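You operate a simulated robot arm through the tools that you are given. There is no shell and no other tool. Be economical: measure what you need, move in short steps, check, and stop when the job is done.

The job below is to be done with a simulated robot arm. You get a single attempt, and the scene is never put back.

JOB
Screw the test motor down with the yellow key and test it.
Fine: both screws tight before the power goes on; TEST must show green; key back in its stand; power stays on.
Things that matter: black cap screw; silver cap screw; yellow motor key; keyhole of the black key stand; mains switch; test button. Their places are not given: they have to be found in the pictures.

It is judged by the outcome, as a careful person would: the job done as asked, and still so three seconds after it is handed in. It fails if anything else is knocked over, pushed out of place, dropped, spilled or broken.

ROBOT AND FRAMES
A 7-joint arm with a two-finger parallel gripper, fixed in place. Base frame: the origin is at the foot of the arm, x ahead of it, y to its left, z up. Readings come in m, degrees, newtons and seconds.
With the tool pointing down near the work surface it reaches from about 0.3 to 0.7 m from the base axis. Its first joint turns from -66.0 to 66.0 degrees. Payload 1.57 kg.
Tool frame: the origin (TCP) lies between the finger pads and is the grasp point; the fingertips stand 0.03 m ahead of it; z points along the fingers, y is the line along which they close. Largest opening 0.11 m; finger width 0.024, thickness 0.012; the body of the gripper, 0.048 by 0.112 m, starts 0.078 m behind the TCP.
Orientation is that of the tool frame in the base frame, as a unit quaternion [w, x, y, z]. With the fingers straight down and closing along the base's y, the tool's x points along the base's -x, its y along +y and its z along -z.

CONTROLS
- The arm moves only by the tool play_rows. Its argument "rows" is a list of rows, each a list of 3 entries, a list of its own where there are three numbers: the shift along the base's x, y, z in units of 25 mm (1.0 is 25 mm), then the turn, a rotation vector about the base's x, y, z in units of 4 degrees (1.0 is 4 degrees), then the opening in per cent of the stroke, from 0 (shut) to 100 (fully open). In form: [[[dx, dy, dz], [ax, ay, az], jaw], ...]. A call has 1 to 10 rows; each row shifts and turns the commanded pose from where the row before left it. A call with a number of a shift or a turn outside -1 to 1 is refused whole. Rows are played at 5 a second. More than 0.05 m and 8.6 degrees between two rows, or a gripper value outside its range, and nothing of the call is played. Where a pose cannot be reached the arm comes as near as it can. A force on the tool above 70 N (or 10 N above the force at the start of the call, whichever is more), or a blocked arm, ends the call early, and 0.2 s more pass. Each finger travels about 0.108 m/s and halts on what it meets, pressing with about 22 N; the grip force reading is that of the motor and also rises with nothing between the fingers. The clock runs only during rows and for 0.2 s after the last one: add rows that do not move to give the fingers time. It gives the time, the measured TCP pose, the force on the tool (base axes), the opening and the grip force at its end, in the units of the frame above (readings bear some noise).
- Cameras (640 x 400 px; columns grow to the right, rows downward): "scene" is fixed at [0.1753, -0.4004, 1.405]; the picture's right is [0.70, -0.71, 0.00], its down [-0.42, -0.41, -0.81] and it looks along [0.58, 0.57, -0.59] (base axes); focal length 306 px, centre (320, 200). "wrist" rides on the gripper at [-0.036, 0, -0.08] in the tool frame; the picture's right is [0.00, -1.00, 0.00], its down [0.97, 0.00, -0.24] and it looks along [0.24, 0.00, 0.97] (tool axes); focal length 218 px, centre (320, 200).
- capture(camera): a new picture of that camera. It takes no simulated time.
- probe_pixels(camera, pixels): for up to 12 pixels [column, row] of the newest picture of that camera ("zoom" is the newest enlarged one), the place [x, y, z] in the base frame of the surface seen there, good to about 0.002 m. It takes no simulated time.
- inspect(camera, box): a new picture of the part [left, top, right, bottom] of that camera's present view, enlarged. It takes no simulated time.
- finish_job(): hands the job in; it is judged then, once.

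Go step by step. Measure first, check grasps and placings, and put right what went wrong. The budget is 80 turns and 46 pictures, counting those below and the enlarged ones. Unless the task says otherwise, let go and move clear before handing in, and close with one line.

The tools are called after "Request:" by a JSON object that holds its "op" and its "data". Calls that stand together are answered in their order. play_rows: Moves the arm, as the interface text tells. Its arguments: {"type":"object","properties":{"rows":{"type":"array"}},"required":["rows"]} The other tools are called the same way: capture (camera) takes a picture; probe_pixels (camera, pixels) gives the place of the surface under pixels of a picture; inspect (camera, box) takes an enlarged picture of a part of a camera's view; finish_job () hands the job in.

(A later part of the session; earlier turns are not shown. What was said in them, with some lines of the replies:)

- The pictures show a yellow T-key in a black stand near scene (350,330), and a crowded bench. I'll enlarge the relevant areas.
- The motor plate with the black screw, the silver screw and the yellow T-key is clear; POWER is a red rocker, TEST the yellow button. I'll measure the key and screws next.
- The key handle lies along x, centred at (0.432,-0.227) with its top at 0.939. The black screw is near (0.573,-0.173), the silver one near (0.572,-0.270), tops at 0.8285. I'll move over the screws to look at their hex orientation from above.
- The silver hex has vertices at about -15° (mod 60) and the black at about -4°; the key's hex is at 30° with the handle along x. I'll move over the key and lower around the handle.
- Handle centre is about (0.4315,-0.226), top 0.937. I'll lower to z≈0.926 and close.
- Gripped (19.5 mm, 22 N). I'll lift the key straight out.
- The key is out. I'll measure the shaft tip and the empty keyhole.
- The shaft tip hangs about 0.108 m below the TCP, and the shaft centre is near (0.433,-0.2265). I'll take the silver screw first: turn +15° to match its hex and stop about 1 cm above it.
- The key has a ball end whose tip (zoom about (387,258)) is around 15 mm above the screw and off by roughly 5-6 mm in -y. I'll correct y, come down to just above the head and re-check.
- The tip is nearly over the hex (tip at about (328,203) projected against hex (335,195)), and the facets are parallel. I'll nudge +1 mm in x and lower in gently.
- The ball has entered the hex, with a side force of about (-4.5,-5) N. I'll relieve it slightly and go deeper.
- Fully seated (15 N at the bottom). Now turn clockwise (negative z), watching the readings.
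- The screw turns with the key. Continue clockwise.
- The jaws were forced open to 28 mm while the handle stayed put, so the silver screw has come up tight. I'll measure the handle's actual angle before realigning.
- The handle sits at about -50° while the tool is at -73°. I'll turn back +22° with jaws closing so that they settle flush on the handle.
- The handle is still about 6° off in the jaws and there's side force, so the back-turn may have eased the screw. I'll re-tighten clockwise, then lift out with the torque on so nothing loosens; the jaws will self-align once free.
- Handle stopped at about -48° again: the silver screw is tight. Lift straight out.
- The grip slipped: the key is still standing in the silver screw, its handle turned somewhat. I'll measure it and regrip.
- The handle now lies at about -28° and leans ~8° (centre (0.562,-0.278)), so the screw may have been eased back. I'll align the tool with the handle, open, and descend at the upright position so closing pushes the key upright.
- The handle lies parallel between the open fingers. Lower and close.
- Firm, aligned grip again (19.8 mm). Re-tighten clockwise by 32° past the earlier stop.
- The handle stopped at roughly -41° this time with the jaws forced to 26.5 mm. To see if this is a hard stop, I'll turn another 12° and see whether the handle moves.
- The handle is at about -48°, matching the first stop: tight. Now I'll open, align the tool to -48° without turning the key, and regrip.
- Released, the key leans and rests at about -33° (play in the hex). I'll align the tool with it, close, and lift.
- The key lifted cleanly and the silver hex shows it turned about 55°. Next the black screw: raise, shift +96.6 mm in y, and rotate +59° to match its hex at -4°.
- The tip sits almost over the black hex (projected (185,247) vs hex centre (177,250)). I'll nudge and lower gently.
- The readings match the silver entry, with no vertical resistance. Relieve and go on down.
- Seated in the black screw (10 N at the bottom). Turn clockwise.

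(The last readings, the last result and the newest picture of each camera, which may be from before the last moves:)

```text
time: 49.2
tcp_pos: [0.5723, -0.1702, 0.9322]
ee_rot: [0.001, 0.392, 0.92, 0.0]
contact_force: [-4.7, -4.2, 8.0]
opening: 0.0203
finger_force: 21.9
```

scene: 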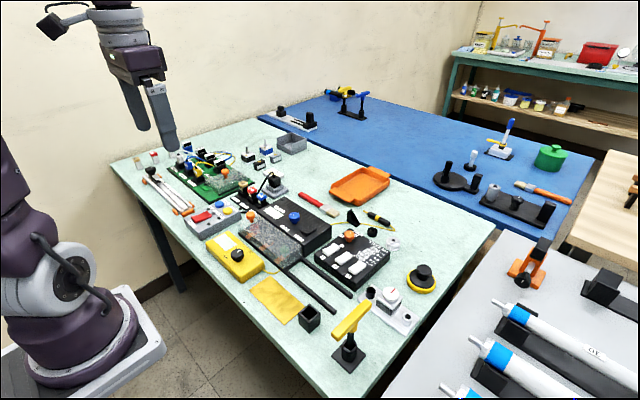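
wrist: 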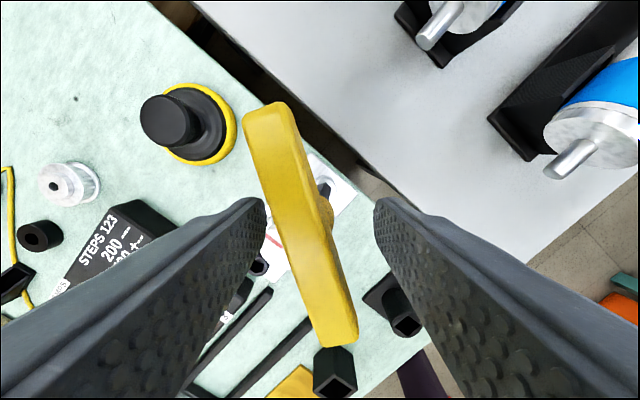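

The jaws only begin to yield at about -46°. I'll turn another 28° to load the stop.

Request:
{"op": "play_rows", "data": {"rows": [[[0, 0, 0], [0, 0, -1], 0], [[0, 0, 0], [0, 0, -1], 0], [[0, 0, 0], [0, 0, -1], 0], [[0, 0, 0], [0, 0, -1], 0], [[0, 0, 0], [0, 0, -1], 0], [[0, 0, 0], [0, 0, -1], 0], [[0, 0, 0], [0, 0, -1], 0], [[0, 0, 0], [0, 0, 0], 0], [[0, 0, 0], [0, 0, 0], 0]]}}

Request:
{"op": "capture", "data": {"camera": "wrist"}}

```text
time: 51.2
tcp_pos: [0.5729, -0.17, 0.931]
ee_rot: [-0.001, 0.603, 0.798, -0.001]
contact_force: [-5.5, -2.2, -7.9]
opening: 0.0282
finger_force: 21.7
```

```text
7 pictures are left
```

wrist: 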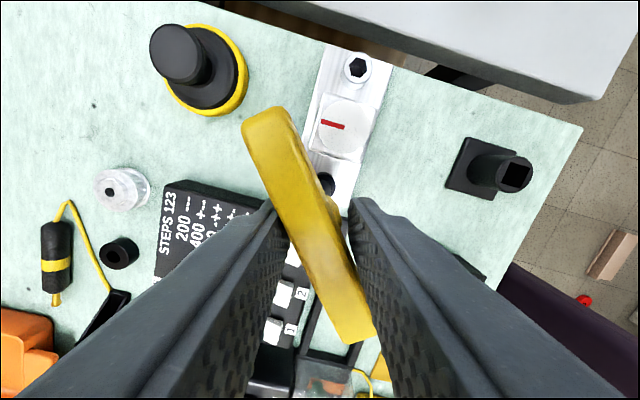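

The handle stopped at about -52° with the jaws forced to 28 mm: the black screw is tight. As before: open, align to about -37°, regrip.

Request:
{"op": "play_rows", "data": {"rows": [[[0, 0, 0], [0, 0, 0], 50], [[0, 0, 0], [0, 0, 0], 50], [[0, 0, 0], [0, 0, 1], 50], [[0, 0, 0], [0, 0, 1], 50], [[0, 0, 0], [0, 0, 1], 50], [[0, 0, 0], [0, 0, 1], 50], [[0, 0, 0], [0, 0, 1], 50], [[0, 0, 0], [0, 0, 1], 50], [[0, 0, 0], [0, 0, 1], 50], [[0, 0, 0], [0, 0, 1], 50]]}}

Request:
{"op": "capture", "data": {"camera": "wrist"}}

```text
time: 53.4
tcp_pos: [0.5709, -0.1711, 0.9306]
ee_rot: [0.0, 0.358, 0.934, 0.0]
contact_force: [-0.1, 0.5, -0.9]
opening: 0.0548
finger_force: 0.2
```

```text
6 pictures are left
```

wrist: 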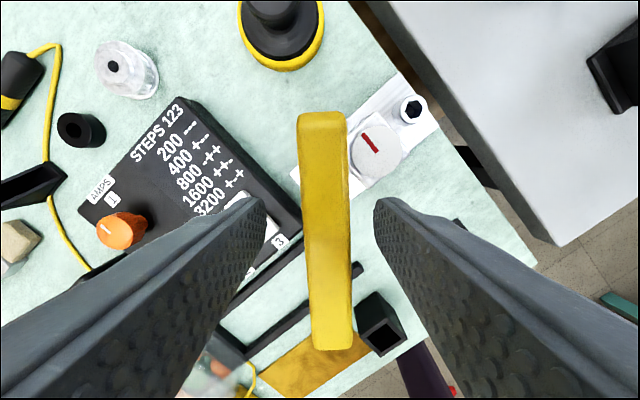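

The handle is parallel within about 2.5°. Close and lift straight up.

Request:
{"op": "play_rows", "data": {"rows": [[[0, 0, 0], [0, 0, 0.6], 40], [[0, 0, 0], [0, 0, 0], 0], [[0, 0, 0], [0, 0, 0], 0], [[0, 0, 0], [0, 0, 0], 0], [[0, 0, 0.15], [0, 0, 0], 0], [[0, 0, 0.15], [0, 0, 0], 0], [[0, 0, 0.3], [0, 0, 0], 0], [[0, 0, 0.84], [0, 0, 0], 0], [[0, 0, 1], [0, 0, 0], 0], [[0, 0, 1], [0, 0, 0], 0]]}}

```text
time: 55.6
tcp_pos: [0.5722, -0.1706, 1.0176]
ee_rot: [0.0, 0.339, 0.941, 0.0]
contact_force: [-0.5, -0.3, -1.5]
opening: 0.0192
finger_force: 21.9
```

The key is held again. Carry it back over the stand, turning to 0°, and stop just above the keyhole.

Request:
{"op": "play_rows", "data": {"rows": [[[-0.557, -0.229, 0], [0, 0, 0.99], 0], [[-0.557, -0.229, 0], [0, 0, 0.99], 0], [[-0.557, -0.229, 0], [0, 0, 0.99], 0], [[-0.557, -0.229, 0], [0, 0, 0.99], 0], [[-0.557, -0.229, 0], [0, 0, 0.99], 0], [[-0.557, -0.229, 0], [0, 0, 0.99], 0], [[-0.557, -0.229, 0], [0, 0, 0.99], 0], [[-0.557, -0.229, 0], [0, 0, 0.99], 0], [[-0.557, -0.229, 0], [0, 0, 0.99], 0], [[-0.557, -0.229, 0], [0, 0, 0.99], 0]]}}

Request:
{"op": "play_rows", "data": {"rows": [[[0, 0, -0.7], [0, 0, 0], 0], [[0, 0, -0.7], [0, 0, 0], 0], [[0, 0, -0.7], [0, 0, 0], 0], [[0, 0, 0], [0, 0, 0], 0]]}}

Request:
{"op": "inspect", "data": {"camera": "scene", "box": [330, 332, 370, 357]}}

```text
time: 57.8
tcp_pos: [0.4334, -0.2286, 1.0176]
ee_rot: [0.0, 0.0, 1.0, 0.0]
contact_force: [0.3, -0.5, -2.3]
opening: 0.0196
finger_force: 22.2
```

```text
time: 58.8
tcp_pos: [0.4359, -0.2291, 0.9645]
ee_rot: [0.0, 0.001, 1.0, 0.001]
contact_force: [-0.5, -0.7, -0.9]
opening: 0.0195
finger_force: 22.0
```

```text
16.00 times, centred on (350, 344) of scene
```

zoom: 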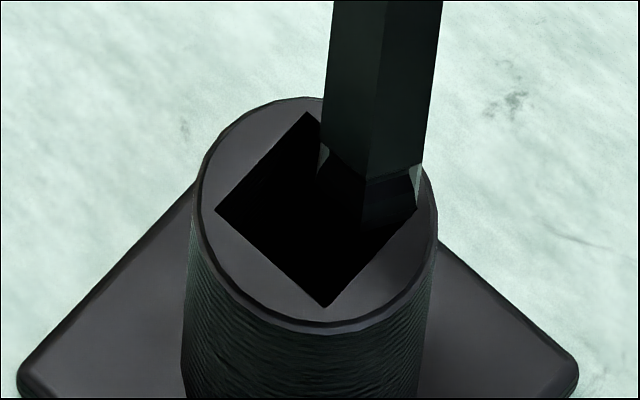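

The tip (projected ≈(362,242)) is about 6 mm in -y from the keyhole centre (317,210). I'll correct by (-1,+6) mm and start lowering.

Request:
{"op": "play_rows", "data": {"rows": [[[-0.02, 0.12, 0], [0, 0, 0], 0], [[-0.02, 0.12, 0], [0, 0, 0], 0], [[0, 0, -0.25], [0, 0, 0], 0], [[0, 0, 0], [0, 0, 0], 0]]}}

Request:
{"op": "inspect", "data": {"camera": "scene", "box": [330, 332, 370, 357]}}

```text
time: 59.8
tcp_pos: [0.4321, -0.2217, 0.9596]
ee_rot: [0.0, 0.0, 1.0, 0.0]
contact_force: [-0.3, -1.1, -1.9]
opening: 0.0196
finger_force: 21.7
```

```text
16.00 times, centred on (350, 344) of scene
```

zoom: 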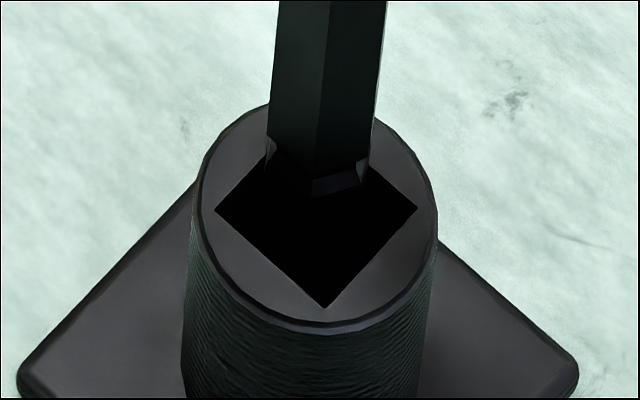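

Now laterally centred; forward it's maybe 1–2 mm short. I'll shift (+1,+1) mm and lower carefully into the stand.

Request:
{"op": "play_rows", "data": {"rows": [[[0.04, 0.04, 0], [0, 0, 0], 0], [[0, 0, -0.2], [0, 0, 0], 0], [[0, 0, -0.2], [0, 0, 0], 0], [[0, 0, -0.2], [0, 0, 0], 0], [[0, 0, 0], [0, 0, 0], 0]]}}

```text
time: 61.0
tcp_pos: [0.4327, -0.2199, 0.9426]
ee_rot: [0.0, -0.001, 1.0, 0.0]
contact_force: [0.7, -5.9, -1.0]
opening: 0.0198
finger_force: 21.8
```

It's in the hole with a light -y force. Relieve 1 mm and lower to the original seat height.

Request:
{"op": "play_rows", "data": {"rows": [[[0, -0.05, -0.15], [0, 0, 0], 0], [[0, 0, -0.15], [0, 0, 0], 0], [[0, 0, -0.15], [0, 0, 0], 0], [[0, 0, -0.1], [0, 0, 0], 0], [[0, 0, 0], [0, 0, 0], 0]]}}

```text
time: 62.2
tcp_pos: [0.4342, -0.2213, 0.9295]
ee_rot: [0.0, 0.0, 1.0, 0.0]
contact_force: [-1.4, -4.5, 0.7]
opening: 0.0197
finger_force: 21.9
```

Request:
{"op": "play_rows", "data": {"rows": [[[0, -0.03, -0.06], [0, 0, 0], 0], [[0, 0, -0.06], [0, 0, 0], 0], [[0, 0, 0], [0, 0, 0], 0]]}}

```text
time: 63.0
tcp_pos: [0.4338, -0.2226, 0.9273]
ee_rot: [0.0, -0.001, 1.0, 0.0]
contact_force: [1.1, -4.5, -0.6]
opening: 0.0194
finger_force: 21.6
```

Request:
{"op": "play_rows", "data": {"rows": [[[0, -0.03, -0.06], [0, 0, 0], 0], [[0, 0, -0.08], [0, 0, 0], 0], [[0, 0, 0], [0, 0, 0], 0]]}}

```text
time: 63.8
tcp_pos: [0.4339, -0.2235, 0.9231]
ee_rot: [0.001, 0.0, 1.0, -0.001]
contact_force: [2.0, -0.5, 15.5]
opening: 0.0193
finger_force: 21.8
```

Bottomed out (15.5 N) with the side force gone. Release and rise clear.

Request:
{"op": "play_rows", "data": {"rows": [[[0, 0, 0.04], [0, 0, 0], 0], [[0, 0, 0], [0, 0, 0], 30], [[0, 0, 0], [0, 0, 0], 60], [[0, 0, 0], [0, 0, 0], 60], [[0, 0, 0.6], [0, 0, 0], 60], [[0, 0, 1], [0, 0, 0], 60], [[0, 0, 1], [0, 0, 0], 60], [[0, 0, 1], [0, 0, 0], 60], [[0, 0, 1], [0, 0, 0], 60]]}}

Request:
{"op": "capture", "data": {"camera": "scene"}}

```text
time: 65.8
tcp_pos: [0.4328, -0.2233, 1.0397]
ee_rot: [0.0, 0.0, 1.0, 0.0]
contact_force: [0.8, 0.5, 0.1]
opening: 0.0662
finger_force: 0.0
```

```text
3 pictures are left
```

scene: 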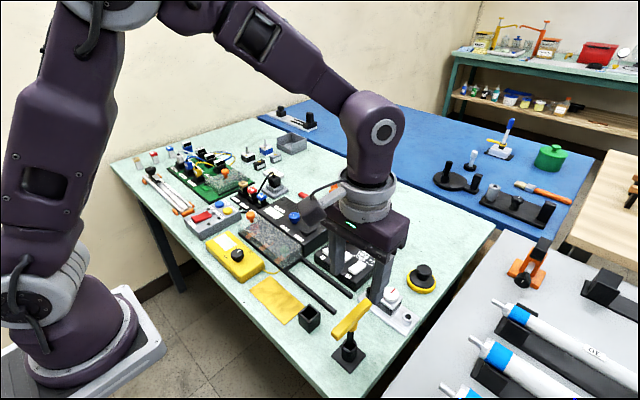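

The key stands in its stand. Now probe the switch box: the red rocker around (201,217) and the TEST button around (227,210).

Request:
{"op": "probe_pixels", "data": {"camera": "scene", "pixels": [[192, 221], [196, 219], [201, 217], [206, 214], [210, 212], [198, 213], [204, 221], [227, 210], [229, 209], [225, 211], [219, 204], [215, 222]]}}

Request:
{"op": "inspect", "data": {"camera": "scene", "box": [185, 195, 245, 240]}}

```text
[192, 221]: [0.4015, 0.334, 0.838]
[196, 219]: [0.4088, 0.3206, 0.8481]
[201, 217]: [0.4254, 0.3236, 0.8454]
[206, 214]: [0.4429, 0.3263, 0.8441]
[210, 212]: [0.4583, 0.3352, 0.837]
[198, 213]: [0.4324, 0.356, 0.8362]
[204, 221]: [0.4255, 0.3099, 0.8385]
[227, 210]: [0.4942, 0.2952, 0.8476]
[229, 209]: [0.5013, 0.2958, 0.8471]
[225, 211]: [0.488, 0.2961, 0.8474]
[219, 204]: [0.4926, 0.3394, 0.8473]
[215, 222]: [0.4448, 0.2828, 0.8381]
```

```text
8.89 times, centred on (215, 218) of scene
```

zoom: 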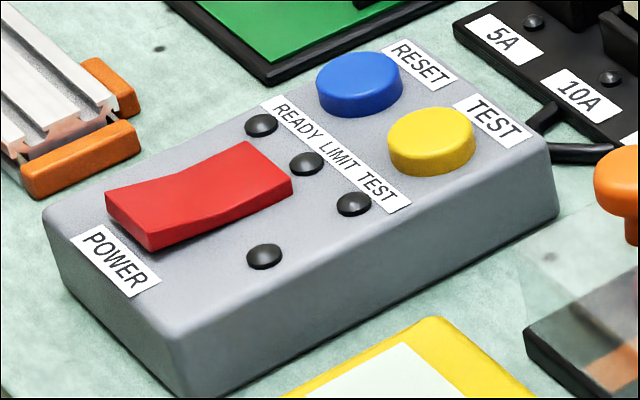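

Request:
{"op": "probe_pixels", "data": {"camera": "zoom", "pixels": [[125, 203], [145, 215], [165, 208], [195, 198], [215, 192], [235, 178], [255, 165], [272, 172], [262, 158], [200, 275], [432, 130], [455, 135]]}}

```text
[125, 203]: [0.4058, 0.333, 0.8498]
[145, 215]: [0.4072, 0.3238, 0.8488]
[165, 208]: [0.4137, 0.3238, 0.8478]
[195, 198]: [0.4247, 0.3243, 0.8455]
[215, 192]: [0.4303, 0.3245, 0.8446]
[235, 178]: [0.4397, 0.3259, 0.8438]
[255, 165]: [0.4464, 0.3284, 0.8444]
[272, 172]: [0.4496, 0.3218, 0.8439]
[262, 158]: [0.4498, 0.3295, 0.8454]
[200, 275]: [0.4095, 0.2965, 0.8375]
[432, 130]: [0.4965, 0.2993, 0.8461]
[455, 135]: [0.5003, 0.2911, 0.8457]
```

The rocker's near end (POWER label side, (0.407,0.326), z 0.849) is raised, so that end must be pressed. Move over it with the fingers shut.

Request:
{"op": "play_rows", "data": {"rows": [[[0, 1, 0.2], [0, 0, 0], 60], [[0, 1, 0.2], [0, 0, 0], 40], [[0, 1, 0.2], [0, 0, 0], 0], [[0, 1, 0], [0, 0, 0], 0], [[0, 1, 0], [0, 0, 0], 0], [[0, 1, 0], [0, 0, 0], 0], [[0, 1, 0], [0, 0, 0], 0], [[0, 1, 0], [0, 0, 0], 0], [[0, 1, 0], [0, 0, 0], 0], [[0, 1, 0], [0, 0, 0], 0]]}}

Request:
{"op": "play_rows", "data": {"rows": [[[-0.1, 1, 0], [0, 0, 0], 0], [[-0.1, 1, 0], [0, 0, 0], 0], [[-0.1, 1, 0], [0, 0, 0], 0], [[-0.1, 1, 0], [0, 0, 0], 0], [[-0.1, 1, 0], [0, 0, 0], 0], [[-0.1, 1, 0], [0, 0, 0], 0], [[-0.1, 1, 0], [0, 0, 0], 0], [[-0.1, 1, 0], [0, 0, 0], 0], [[-0.1, 1, 0], [0, 0, 0], 0], [[-0.2, 1, 0], [0, 0, 0], 0]]}}

Request:
{"op": "play_rows", "data": {"rows": [[[0, 1, 0], [0, 0, 0], 0], [[0, 0.95, 0], [0, 0, 0], 0], [[0, 0, -1], [0, 0, 0], 0], [[0, 0, -1], [0, 0, 0], 0], [[0, 0, -1], [0, 0, 0], 0], [[0, 0, -1], [0, 0, 0], 0], [[0, 0, -1], [0, 0, 0], 0], [[0, 0, -1], [0, 0, 0], 0], [[0, 0, -0.4], [0, 0, 0], 0], [[0, 0, 0], [0, 0, 0], 0]]}}

```text
time: 68.0
tcp_pos: [0.4326, 0.0261, 1.052]
ee_rot: [-0.001, 0.0, 1.0, 0.0]
contact_force: [-0.3, 0.1, -0.1]
opening: 0.0
finger_force: 21.2
```

```text
time: 70.2
tcp_pos: [0.4051, 0.2751, 1.0529]
ee_rot: [0.0, 0.0, 1.0, 0.0]
contact_force: [-0.7, -0.5, -0.4]
opening: 0.0
finger_force: 21.0
```

```text
time: 72.4
tcp_pos: [0.4039, 0.3269, 0.8942]
ee_rot: [0.001, -0.001, 1.0, 0.001]
contact_force: [-0.6, 0.7, 0.0]
opening: 0.0
finger_force: 21.6
```

Fingertips hover about 12–15 mm above the rocker's raised end. Press down in small steps.

Request:
{"op": "play_rows", "data": {"rows": [[[0.08, 0, -0.2], [0, 0, 0], 0], [[0, 0, -0.2], [0, 0, 0], 0], [[0, 0, -0.1], [0, 0, 0], 0], [[0, 0, -0.1], [0, 0, 0], 0], [[0, 0, 0], [0, 0, 0], 0]]}}

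```text
time: 73.6
tcp_pos: [0.4087, 0.3258, 0.8791]
ee_rot: [-0.001, -0.001, 1.0, 0.0]
contact_force: [0.6, -0.5, 0.1]
opening: 0.0
finger_force: 21.8
```

Request:
{"op": "play_rows", "data": {"rows": [[[0, 0, -0.1], [0, 0, 0], 0], [[0, 0, -0.1], [0, 0, 0], 0], [[0, 0, 0], [0, 0, 0], 0]]}}

```text
time: 74.4
tcp_pos: [0.4084, 0.327, 0.8734]
ee_rot: [0.0, 0.0, 1.0, 0.0]
contact_force: [-2.4, 0.3, 6.9]
opening: 0.0003
finger_force: 21.6
```

Request:
{"op": "play_rows", "data": {"rows": [[[0, 0, -0.06], [0, 0, 0], 0], [[0, 0, -0.06], [0, 0, 0], 0], [[0, 0, 0], [0, 0, 0], 0]]}}

```text
time: 75.1
tcp_pos: [0.4102, 0.3275, 0.8735]
ee_rot: [0.001, 0.0, 1.0, 0.002]
contact_force: [-4.7, -2.6, 16.2]
opening: 0.0001
finger_force: 20.9
stopped in row 3: the force on the tool passed its limit (the readings are from after the stop); the commanded pose is now the measured one
```

The near end went down ~5 mm and then met a hard stop, so it likely switched. Rise clear and look.

Request:
{"op": "play_rows", "data": {"rows": [[[0, 0, 0.6], [0, 0, 0], 0], [[0, 0, 1], [0, 0, 0], 0], [[0, 0, 1], [0, 0, 0], 0], [[0.6, -0.25, 1], [0, 0, 0], 0], [[0.8, -0.3, 1], [0, 0, 0], 0], [[0.7, -0.25, 0.5], [0, 0, 0], 0], [[0.7, -0.25, 0], [0, 0, 0], 0], [[0.7, -0.2, 0], [0, 0, 0], 0], [[0, 0, 0], [0, 0, 0], 0]]}}

Request:
{"op": "inspect", "data": {"camera": "scene", "box": [185, 195, 245, 240]}}

```text
time: 77.1
tcp_pos: [0.4983, 0.2951, 0.9998]
ee_rot: [0.001, 0.0, 1.0, 0.001]
contact_force: [0.3, -0.3, -0.1]
opening: 0.0003
finger_force: 21.8
```

```text
8.89 times, centred on (215, 218) of scene
```

zoom: 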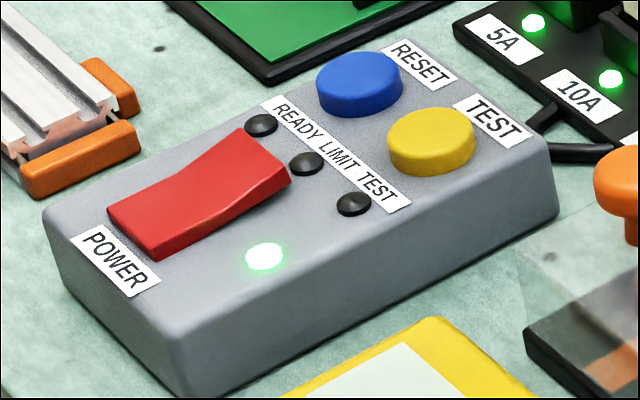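

Power is on (green lamp at zoom (265,256)). The TCP is above the yellow TEST button; go down to it.

Request:
{"op": "play_rows", "data": {"rows": [[[0, 0, -1], [0, 0, 0], 0], [[0, 0, -1], [0, 0, 0], 0], [[0, 0, -1], [0, 0, 0], 0], [[0, 0, -1], [0, 0, 0], 0], [[0, 0, -0.6], [0, 0, 0], 0], [[0, 0, -0.2], [0, 0, 0], 0], [[0, 0, 0], [0, 0, 0], 0]]}}

Request:
{"op": "play_rows", "data": {"rows": [[[0, 0, -0.08], [0, 0, 0], 0], [[0, 0, -0.08], [0, 0, 0], 0], [[0, 0, 0], [0, 0, 0], 0]]}}

```text
time: 78.7
tcp_pos: [0.4949, 0.2961, 0.8816]
ee_rot: [0.001, 0.0, 1.0, 0.001]
contact_force: [-0.2, 0.2, 0.2]
opening: 0.0002
finger_force: 21.1
```

```text
time: 79.5
tcp_pos: [0.4969, 0.2966, 0.8766]
ee_rot: [0.002, 0.0, 1.0, 0.001]
contact_force: [-0.2, -0.1, 0.7]
opening: 0.0
finger_force: 21.2
```

Request:
{"op": "play_rows", "data": {"rows": [[[0, 0, -0.06], [0, 0, 0], 0], [[0, 0, -0.06], [0, 0, 0], 0], [[0, 0, 0], [0, 0, 0], 0]]}}

```text
time: 80.3
tcp_pos: [0.4971, 0.2961, 0.8745]
ee_rot: [0.001, 0.0, 1.0, 0.001]
contact_force: [-1.1, 0.6, 0.0]
opening: 0.0
finger_force: 20.8
```

Request:
{"op": "play_rows", "data": {"rows": [[[0, 0, -0.06], [0, 0, 0], 0], [[0, 0, -0.06], [0, 0, 0], 0], [[0, 0, 0], [0, 0, 0], 0]]}}

```text
time: 81.1
tcp_pos: [0.4951, 0.2967, 0.8699]
ee_rot: [0.0, 0.0, 1.0, 0.001]
contact_force: [0.4, -0.8, 2.3]
opening: 0.0
finger_force: 21.2
```

Contact with the button (2.3 N). Press further and hold a moment.

Request:
{"op": "play_rows", "data": {"rows": [[[0, 0, -0.06], [0, 0, 0], 0], [[0, 0, -0.06], [0, 0, 0], 0], [[0, 0, 0], [0, 0, 0], 0]]}}

```text
time: 81.9
tcp_pos: [0.4965, 0.2974, 0.8671]
ee_rot: [0.002, 0.0, 1.0, 0.002]
contact_force: [2.0, -0.2, 8.4]
opening: 0.0
finger_force: 21.7
```

Request:
{"op": "play_rows", "data": {"rows": [[[0, 0, -0.05], [0, 0, 0], 0], [[0, 0, -0.03], [0, 0, 0], 0], [[0, 0, 0], [0, 0, 0], 0]]}}

```text
time: 82.7
tcp_pos: [0.4968, 0.2958, 0.8664]
ee_rot: [0.001, 0.0, 1.0, 0.0]
contact_force: [-5.0, -1.5, 16.4]
opening: 0.0
finger_force: 21.7
```

The button is at its stop (16 N). Release, rise clear and let the test run before the last picture.

Request:
{"op": "play_rows", "data": {"rows": [[[0, 0, 0.6], [0, 0, 0], 0], [[0, 0, 1], [0, 0, 0], 0], [[0, 0, 1], [0, 0, 0], 0], [[0, 0, 1], [0, 0, 0], 0], [[0, 0, 1], [0, 0, 0], 0], [[0, 0, 1], [0, 0, 0], 0], [[0, 0, 1], [0, 0, 0], 0], [[0, 0, 0], [0, 0, 0], 0], [[0, 0, 0], [0, 0, 0], 0], [[0, 0, 0], [0, 0, 0], 0]]}}

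Request:
{"op": "play_rows", "data": {"rows": [[[0, 0, 0], [0, 0, 0], 0], [[0, 0, 0], [0, 0, 0], 0], [[0, 0, 0], [0, 0, 0], 0], [[0, 0, 0], [0, 0, 0], 0], [[0, 0, 0], [0, 0, 0], 0], [[0, 0, 0], [0, 0, 0], 0], [[0, 0, 0], [0, 0, 0], 0], [[0, 0, 0], [0, 0, 0], 0]]}}

Request:
{"op": "capture", "data": {"camera": "scene"}}

```text
time: 84.9
tcp_pos: [0.4982, 0.2951, 1.0309]
ee_rot: [0.001, 0.0, 1.0, 0.001]
contact_force: [0.4, 1.1, 0.6]
opening: 0.0001
finger_force: 21.2
```

```text
time: 86.7
tcp_pos: [0.4981, 0.2935, 1.0317]
ee_rot: [0.001, 0.001, 1.0, 0.001]
contact_force: [-0.3, 0.3, 0.2]
opening: 0.0001
finger_force: 21.8
```

```text
0 pictures are left
```

scene: 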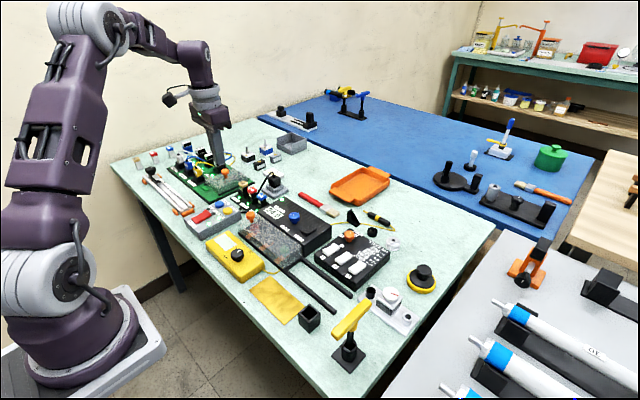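

The button bottomed out (stiffness doubled at its stop, held about 1 s), power is on and the key is in its stand. The last full picture is too small to read the TEST lamp near (219,218), and there are no pictures left. The arm is clear, so I'm handing in.

Request:
{"op": "finish_job", "data": {}}

```text
The job is handed in.
```

I handed the job in, but I couldn't confirm that TEST showed green: the last picture was too small to read the lamp, and I had none left. Both screws were turned clockwise until the key stopped and slipped in the gripper. The yellow key is back in its stand, the power is on, and TEST was pressed to its stop.
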